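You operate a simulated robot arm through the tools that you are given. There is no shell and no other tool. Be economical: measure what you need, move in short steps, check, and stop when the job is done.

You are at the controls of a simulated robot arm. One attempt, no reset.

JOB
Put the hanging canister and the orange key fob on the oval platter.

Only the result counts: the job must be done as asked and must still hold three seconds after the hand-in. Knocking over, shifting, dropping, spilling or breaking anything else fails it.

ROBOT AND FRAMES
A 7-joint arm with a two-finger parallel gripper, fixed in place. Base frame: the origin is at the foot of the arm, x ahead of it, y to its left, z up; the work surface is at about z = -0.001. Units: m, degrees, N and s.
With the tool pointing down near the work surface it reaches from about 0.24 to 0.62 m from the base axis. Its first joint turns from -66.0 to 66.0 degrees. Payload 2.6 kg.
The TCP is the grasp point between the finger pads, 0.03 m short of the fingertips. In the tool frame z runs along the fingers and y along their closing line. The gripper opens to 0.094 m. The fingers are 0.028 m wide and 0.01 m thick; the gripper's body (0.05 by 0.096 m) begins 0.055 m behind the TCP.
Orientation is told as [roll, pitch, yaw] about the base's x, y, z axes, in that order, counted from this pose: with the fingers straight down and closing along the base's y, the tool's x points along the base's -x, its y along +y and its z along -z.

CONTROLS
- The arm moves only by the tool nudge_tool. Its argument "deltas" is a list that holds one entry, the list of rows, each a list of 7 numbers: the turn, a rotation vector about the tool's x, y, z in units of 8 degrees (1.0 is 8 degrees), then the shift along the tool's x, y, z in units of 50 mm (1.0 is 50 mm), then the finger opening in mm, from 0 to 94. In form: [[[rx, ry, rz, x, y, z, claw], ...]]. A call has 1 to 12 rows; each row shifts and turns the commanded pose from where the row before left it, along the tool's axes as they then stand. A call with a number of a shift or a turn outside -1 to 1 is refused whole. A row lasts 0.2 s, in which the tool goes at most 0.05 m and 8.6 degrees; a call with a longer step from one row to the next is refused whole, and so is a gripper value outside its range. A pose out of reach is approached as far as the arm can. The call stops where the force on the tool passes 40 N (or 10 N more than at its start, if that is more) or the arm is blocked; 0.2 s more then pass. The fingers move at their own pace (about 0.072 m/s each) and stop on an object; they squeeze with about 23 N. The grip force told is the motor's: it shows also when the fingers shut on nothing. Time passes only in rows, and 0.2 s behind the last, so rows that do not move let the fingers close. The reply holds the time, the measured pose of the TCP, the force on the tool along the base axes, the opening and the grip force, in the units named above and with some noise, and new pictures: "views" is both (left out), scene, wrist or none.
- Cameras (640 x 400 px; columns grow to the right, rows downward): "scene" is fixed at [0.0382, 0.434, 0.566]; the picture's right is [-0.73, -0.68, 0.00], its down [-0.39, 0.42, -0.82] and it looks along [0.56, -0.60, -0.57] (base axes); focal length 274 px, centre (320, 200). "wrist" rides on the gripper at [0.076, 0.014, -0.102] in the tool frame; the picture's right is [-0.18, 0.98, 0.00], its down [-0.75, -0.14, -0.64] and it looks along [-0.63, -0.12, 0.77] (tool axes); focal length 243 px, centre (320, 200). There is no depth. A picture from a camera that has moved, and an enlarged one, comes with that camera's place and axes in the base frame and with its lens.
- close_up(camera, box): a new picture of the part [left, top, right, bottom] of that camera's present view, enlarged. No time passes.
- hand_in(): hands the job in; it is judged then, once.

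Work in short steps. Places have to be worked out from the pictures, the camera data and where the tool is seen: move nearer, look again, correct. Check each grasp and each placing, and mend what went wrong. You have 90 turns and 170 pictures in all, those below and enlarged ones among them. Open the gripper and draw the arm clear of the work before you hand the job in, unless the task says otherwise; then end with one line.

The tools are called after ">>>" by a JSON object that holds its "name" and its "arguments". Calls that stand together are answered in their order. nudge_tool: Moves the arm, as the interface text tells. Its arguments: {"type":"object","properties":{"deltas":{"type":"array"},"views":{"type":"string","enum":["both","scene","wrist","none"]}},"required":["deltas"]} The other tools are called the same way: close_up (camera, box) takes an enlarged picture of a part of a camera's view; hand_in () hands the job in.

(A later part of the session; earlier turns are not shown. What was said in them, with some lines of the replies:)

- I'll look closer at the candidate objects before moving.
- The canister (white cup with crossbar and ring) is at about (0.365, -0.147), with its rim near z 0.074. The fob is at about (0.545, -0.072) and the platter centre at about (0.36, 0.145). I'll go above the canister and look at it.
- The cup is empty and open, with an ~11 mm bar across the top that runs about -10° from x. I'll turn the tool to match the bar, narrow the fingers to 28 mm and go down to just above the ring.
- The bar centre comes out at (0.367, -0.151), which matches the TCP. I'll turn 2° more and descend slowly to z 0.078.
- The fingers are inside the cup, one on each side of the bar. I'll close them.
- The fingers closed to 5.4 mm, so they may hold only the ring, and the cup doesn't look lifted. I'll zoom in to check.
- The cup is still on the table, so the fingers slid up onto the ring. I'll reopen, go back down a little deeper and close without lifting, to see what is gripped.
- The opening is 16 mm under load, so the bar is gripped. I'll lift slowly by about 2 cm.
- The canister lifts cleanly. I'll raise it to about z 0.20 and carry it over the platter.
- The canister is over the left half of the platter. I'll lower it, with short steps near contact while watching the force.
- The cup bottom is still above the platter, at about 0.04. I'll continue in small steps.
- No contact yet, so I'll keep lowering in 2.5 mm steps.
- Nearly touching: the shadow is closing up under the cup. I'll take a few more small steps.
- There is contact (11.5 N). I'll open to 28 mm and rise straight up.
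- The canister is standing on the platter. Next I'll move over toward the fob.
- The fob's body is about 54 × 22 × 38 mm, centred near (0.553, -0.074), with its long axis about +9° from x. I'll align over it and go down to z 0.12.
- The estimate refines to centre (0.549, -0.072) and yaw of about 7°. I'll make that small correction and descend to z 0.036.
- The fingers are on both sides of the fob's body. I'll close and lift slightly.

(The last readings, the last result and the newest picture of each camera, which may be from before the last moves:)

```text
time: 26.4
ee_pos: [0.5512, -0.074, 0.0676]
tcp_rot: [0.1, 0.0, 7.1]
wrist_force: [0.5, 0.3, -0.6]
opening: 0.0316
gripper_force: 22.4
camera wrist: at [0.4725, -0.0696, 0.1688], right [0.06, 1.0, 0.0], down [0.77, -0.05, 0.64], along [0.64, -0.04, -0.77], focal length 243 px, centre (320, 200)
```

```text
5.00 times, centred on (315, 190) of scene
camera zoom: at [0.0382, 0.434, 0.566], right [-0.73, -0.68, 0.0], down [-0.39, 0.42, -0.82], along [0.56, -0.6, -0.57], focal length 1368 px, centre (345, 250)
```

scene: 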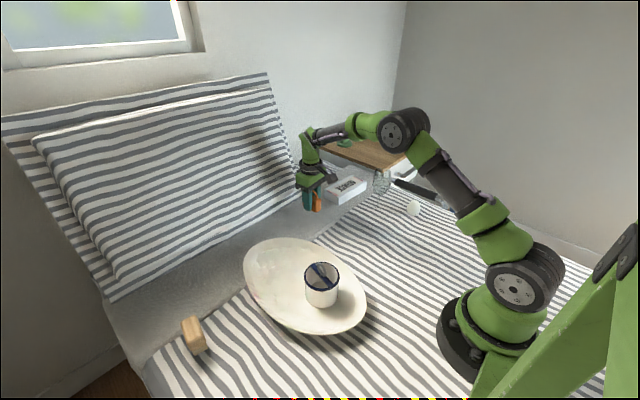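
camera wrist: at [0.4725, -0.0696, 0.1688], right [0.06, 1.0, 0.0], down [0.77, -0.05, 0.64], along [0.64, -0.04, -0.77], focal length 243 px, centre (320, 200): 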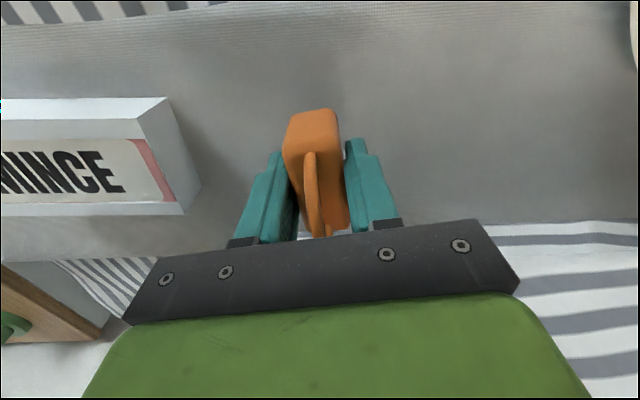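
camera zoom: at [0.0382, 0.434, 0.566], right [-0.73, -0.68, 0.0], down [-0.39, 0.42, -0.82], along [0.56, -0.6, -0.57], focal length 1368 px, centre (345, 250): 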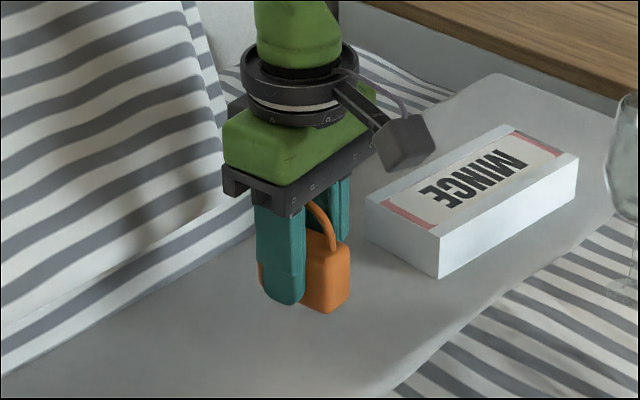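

The fob is held. I'll raise it to about z 0.16 and carry it to (0.445, 0.155) over the free part of the platter.

>>> {"name": "nudge_tool", "arguments": {"deltas": [[[0, 0, 0, 0, 0, -0.6, 0], [0, 0, 0, 0, 0, -0.6, 0], [0, 0, 0, 0, 0, -0.65, 0], [0, 0, 0, 0.258, 0.8, 0, 0], [0, 0, 0, 0.258, 0.8, 0, 0], [0, 0, 0, 0.258, 0.8, 0, 0], [0, 0, 0, 0.258, 0.8, 0, 0], [0, 0, 0, 0.258, 0.8, 0, 0], [0, 0, 0, 0.258, 0.8, 0, 0], [0, 0, 0, 0, 0, 0, 0]]]}}

```text
time: 28.6
ee_pos: [0.4439, 0.1566, 0.1594]
tcp_rot: [0.0, -0.1, 7.0]
wrist_force: [-0.4, -1.1, -0.6]
opening: 0.0316
gripper_force: 22.9
camera wrist: at [0.3655, 0.1597, 0.2613], right [0.06, 1.0, 0.0], down [0.77, -0.05, 0.64], along [0.64, -0.04, -0.77], focal length 243 px, centre (320, 200)
```

scene: 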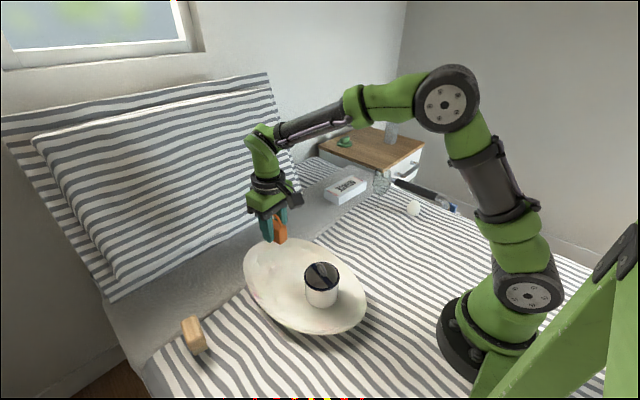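
wrist: 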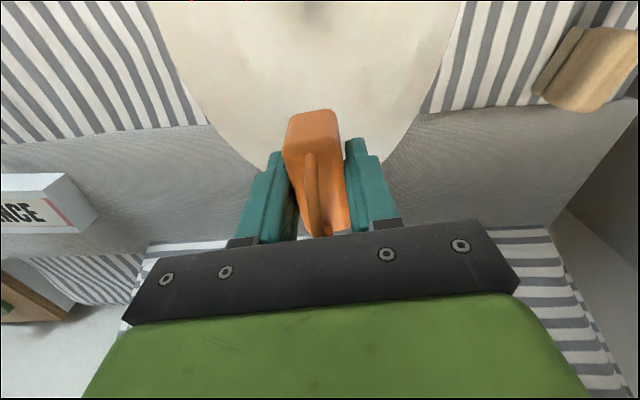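

The fob is centred over free platter. I'll lower it and check the camera's clearance from the canister.

>>> {"name": "nudge_tool", "arguments": {"deltas": [[[0, 0, 0, 0, 0, 0.5, 0], [0, 0, 0, 0, 0, 0.5, 0], [0, 0, 0, 0, 0, 0.4, 0], [0, 0, 0, 0, 0, 0.3, 0], [0, 0, 0, 0, 0, 0, 0]]]}}

>>> {"name": "close_up", "arguments": {"camera": "scene", "box": [230, 200, 350, 320]}}

```text
time: 29.8
ee_pos: [0.4446, 0.1563, 0.0745]
tcp_rot: [-0.1, 0.0, 7.1]
wrist_force: [-0.7, -0.1, -1.0]
opening: 0.0316
gripper_force: 22.6
camera wrist: at [0.3662, 0.1593, 0.1762], right [0.06, 1.0, 0.0], down [0.77, -0.05, 0.64], along [0.64, -0.04, -0.77], focal length 243 px, centre (320, 200)
```

scene: 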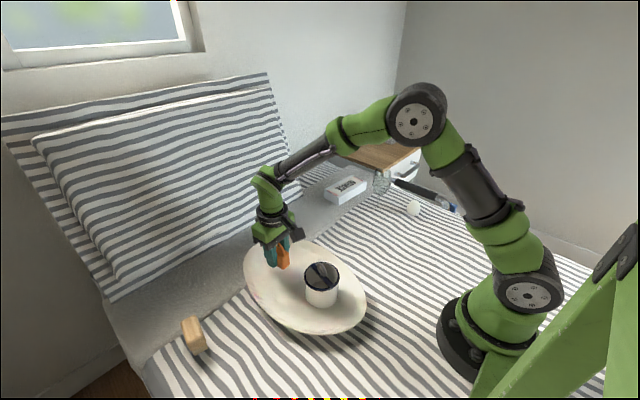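
wrist: 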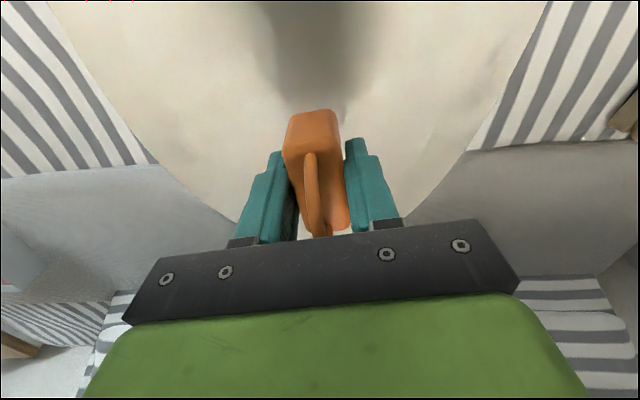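

```text
3.33 times, centred on (290, 260) of scene
camera zoom: at [0.0382, 0.434, 0.566], right [-0.73, -0.68, 0.0], down [-0.39, 0.42, -0.82], along [0.56, -0.6, -0.57], focal length 912 px, centre (420, 0)
```

zoom: 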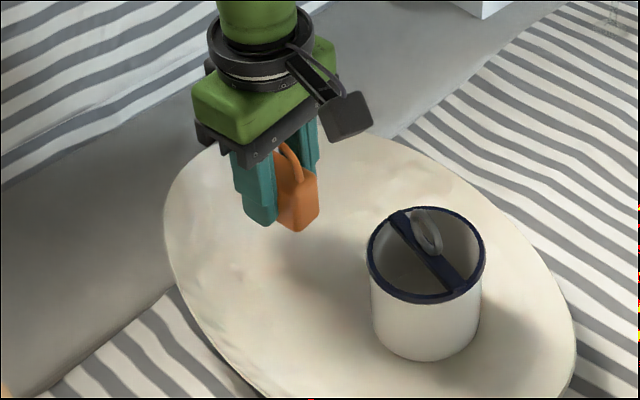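

There's plenty of clearance. I'll lower further in small steps.

>>> {"name": "nudge_tool", "arguments": {"deltas": [[[0, 0, 0, 0, 0, 0.1, 0], [0, 0, 0, 0, 0, 0.1, 0], [0, 0, 0, 0, 0, 0.08, 0], [0, 0, 0, 0, 0, 0.05, 0], [0, 0, 0, 0, 0, 0, 0]]], "views": "none"}}

>>> {"name": "close_up", "arguments": {"camera": "scene", "box": [240, 200, 320, 290]}}

```text
time: 31.0
ee_pos: [0.4447, 0.1554, 0.059]
tcp_rot: [0.0, -0.1, 7.0]
wrist_force: [-0.5, 0.5, -1.0]
opening: 0.0316
gripper_force: 23.1
```

```text
4.44 times, centred on (280, 245) of scene
camera zoom: at [0.0382, 0.434, 0.566], right [-0.73, -0.68, 0.0], down [-0.39, 0.42, -0.82], along [0.56, -0.6, -0.57], focal length 1216 px, centre (498, 0)
```

zoom: 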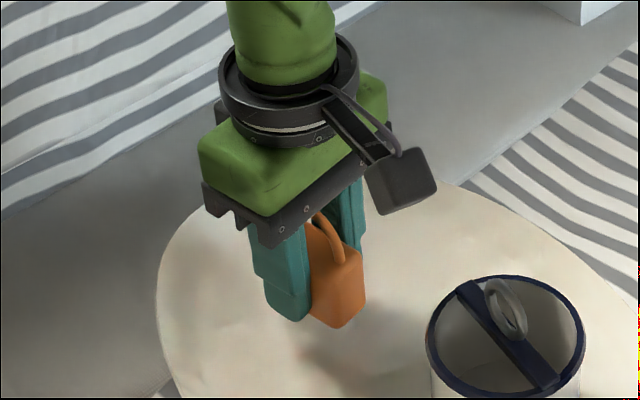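

>>> {"name": "nudge_tool", "arguments": {"deltas": [[[0, 0, 0, 0, 0, 0.05, 0], [0, 0, 0, 0, 0, 0.05, 0], [0, 0, 0, 0, 0, 0.04, 0], [0, 0, 0, 0, 0, 0, 0]]], "views": "none"}}

>>> {"name": "nudge_tool", "arguments": {"deltas": [[[0, 0, 0, 0, 0, 0.04, 0], [0, 0, 0, 0, 0, 0, 0]]], "views": "none"}}

>>> {"name": "close_up", "arguments": {"camera": "scene", "box": [240, 200, 320, 290]}}

```text
time: 32.0
ee_pos: [0.4456, 0.1561, 0.0517]
tcp_rot: [0.0, 0.0, 7.2]
wrist_force: [0.5, 0.2, 0.0]
opening: 0.0318
gripper_force: 22.7
```

```text
time: 32.6
ee_pos: [0.4445, 0.1546, 0.0494]
tcp_rot: [0.0, 0.0, 7.0]
wrist_force: [-0.3, -0.8, -0.1]
opening: 0.0315
gripper_force: 23.3
```

```text
4.44 times, centred on (280, 245) of scene
camera zoom: at [0.0382, 0.434, 0.566], right [-0.73, -0.68, 0.0], down [-0.39, 0.42, -0.82], along [0.56, -0.6, -0.57], focal length 1216 px, centre (498, 0)
```

zoom: 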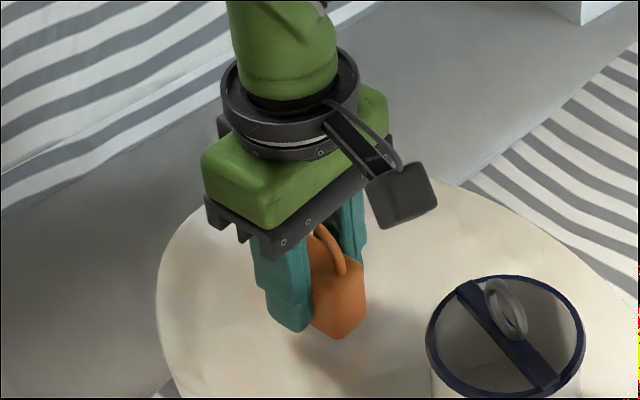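

>>> {"name": "nudge_tool", "arguments": {"deltas": [[[0, 0, 0, 0, 0, 0.04, 0], [0, 0, 0, 0, 0, 0, 0]]], "views": "none"}}

>>> {"name": "nudge_tool", "arguments": {"deltas": [[[0, 0, 0, 0, 0, 0.04, 0], [0, 0, 0, 0, 0, 0, 0]]], "views": "none"}}

>>> {"name": "close_up", "arguments": {"camera": "scene", "box": [240, 200, 320, 290]}}

```text
time: 33.2
ee_pos: [0.4455, 0.1541, 0.0478]
tcp_rot: [0.0, -0.1, 6.9]
wrist_force: [-8.5, -4.7, 15.9]
opening: 0.0316
gripper_force: 23.5
```

```text
time: 33.8
ee_pos: [0.4446, 0.1555, 0.0447]
tcp_rot: [0.0, -0.1, 7.0]
wrist_force: [-5.2, -5.9, 15.5]
opening: 0.0317
gripper_force: 23.2
```

```text
4.44 times, centred on (280, 245) of scene
camera zoom: at [0.0381, 0.434, 0.5661], right [-0.73, -0.68, 0.0], down [-0.39, 0.42, -0.82], along [0.56, -0.6, -0.57], focal length 1216 px, centre (498, 0)
```

zoom: 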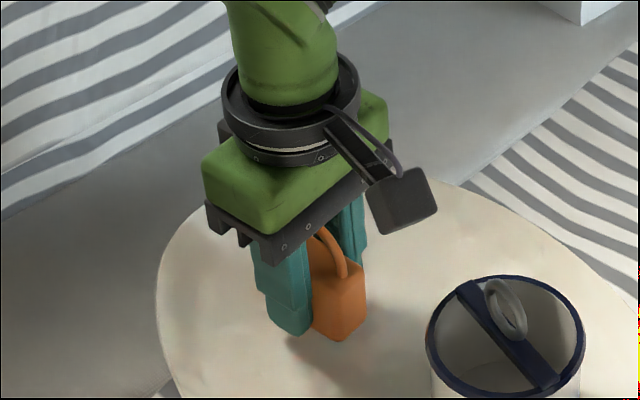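

There is contact (15 N). I'll ease up a hair, open, and rise.

>>> {"name": "nudge_tool", "arguments": {"deltas": [[[0, 0, 0, 0, 0, -0.03, 0], [0, 0, 0, 0, 0, 0, 54], [0, 0, 0, 0, 0, 0, 54], [0, 0, 0, 0, 0, -0.2, 54], [0, 0, 0, 0, 0, -0.5, 54], [0, 0, 0, 0, 0, -0.7, 54], [0, 0, 0, 0, 0, -0.7, 54], [0, 0, 0, 0, 0, -0.7, 54], [0, 0, 0, 0, 0, 0, 54]]]}}

>>> {"name": "close_up", "arguments": {"camera": "scene", "box": [230, 220, 390, 340]}}

```text
time: 35.8
ee_pos: [0.445, 0.1555, 0.1866]
tcp_rot: [-0.1, 0.0, 7.1]
wrist_force: [1.0, 0.0, 0.0]
opening: 0.054
gripper_force: 0.1
camera wrist: at [0.3663, 0.1593, 0.288], right [0.06, 1.0, 0.0], down [0.77, -0.05, 0.64], along [0.64, -0.04, -0.77], focal length 243 px, centre (320, 200)
```

scene: 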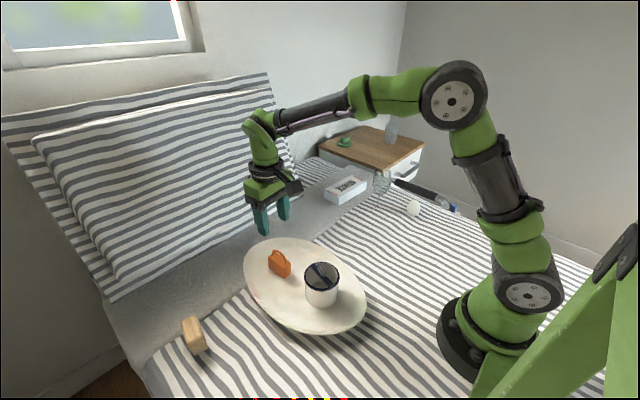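
wrist: 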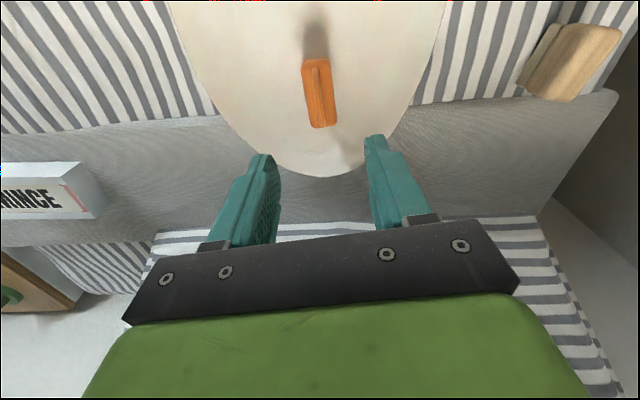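

```text
3.33 times, centred on (310, 280) of scene
camera zoom: at [0.0382, 0.434, 0.566], right [-0.73, -0.68, 0.0], down [-0.39, 0.42, -0.82], along [0.56, -0.6, -0.57], focal length 912 px, centre (353, -67)
```

zoom: 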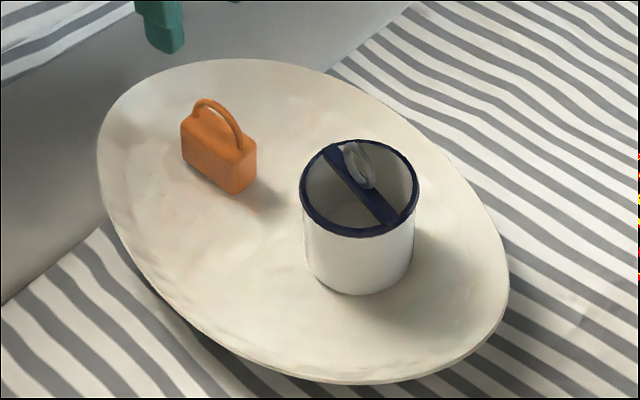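

Both objects are standing on the platter. I'll draw the arm up and clear (up, then back toward the middle) and check that nothing moves.

>>> {"name": "nudge_tool", "arguments": {"deltas": [[[0, 0, 0, 0, 0, -0.8, 54], [0, 0, 0, 0, 0, -0.8, 54], [0, 0, 0, 0, 0, -0.8, 54], [0, 0, 0, 0, -0.8, 0, 54], [0, 0, 0, 0, -0.8, 0, 54], [0, 0, 0, 0, -0.8, 0, 54], [0, 0, 0, 0, -0.8, 0, 54], [0, 0, 0, 0, 0, 0, 54], [0, 0, 0, 0, 0, 0, 54]]], "views": "scene"}}

>>> {"name": "close_up", "arguments": {"camera": "scene", "box": [230, 220, 390, 340]}}

```text
time: 37.8
ee_pos: [0.4641, -0.0033, 0.3054]
tcp_rot: [0.0, 0.0, 7.0]
wrist_force: [0.6, 0.0, 0.4]
opening: 0.0539
gripper_force: 0.2
```

scene: 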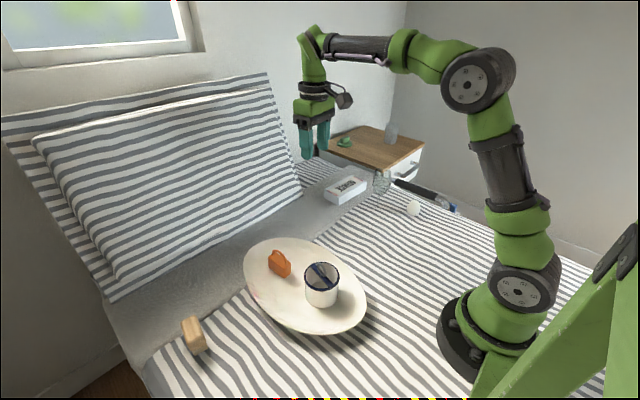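

```text
3.33 times, centred on (310, 280) of scene
camera zoom: at [0.0382, 0.434, 0.566], right [-0.73, -0.68, 0.0], down [-0.39, 0.42, -0.82], along [0.56, -0.6, -0.57], focal length 912 px, centre (353, -67)
```

zoom: 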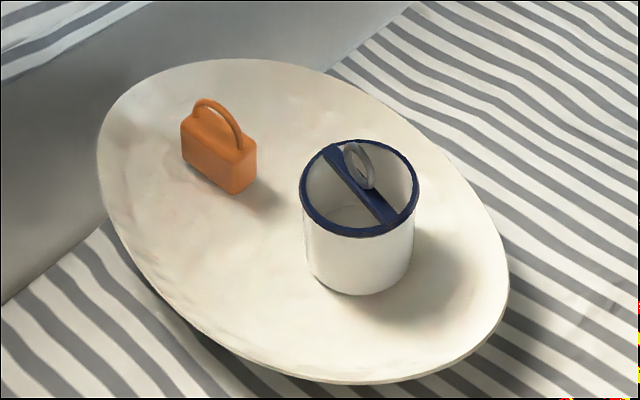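

Both objects rest stably on the platter, the other items haven't moved and the arm is clear. I'm handing in.

>>> {"name": "hand_in", "arguments": {}}

```text
The job is handed in.
```

The canister and the orange key fob are both standing on the oval platter; the gripper is open, the arm is clear, and nothing else looked moved in the last picture before I handed in.
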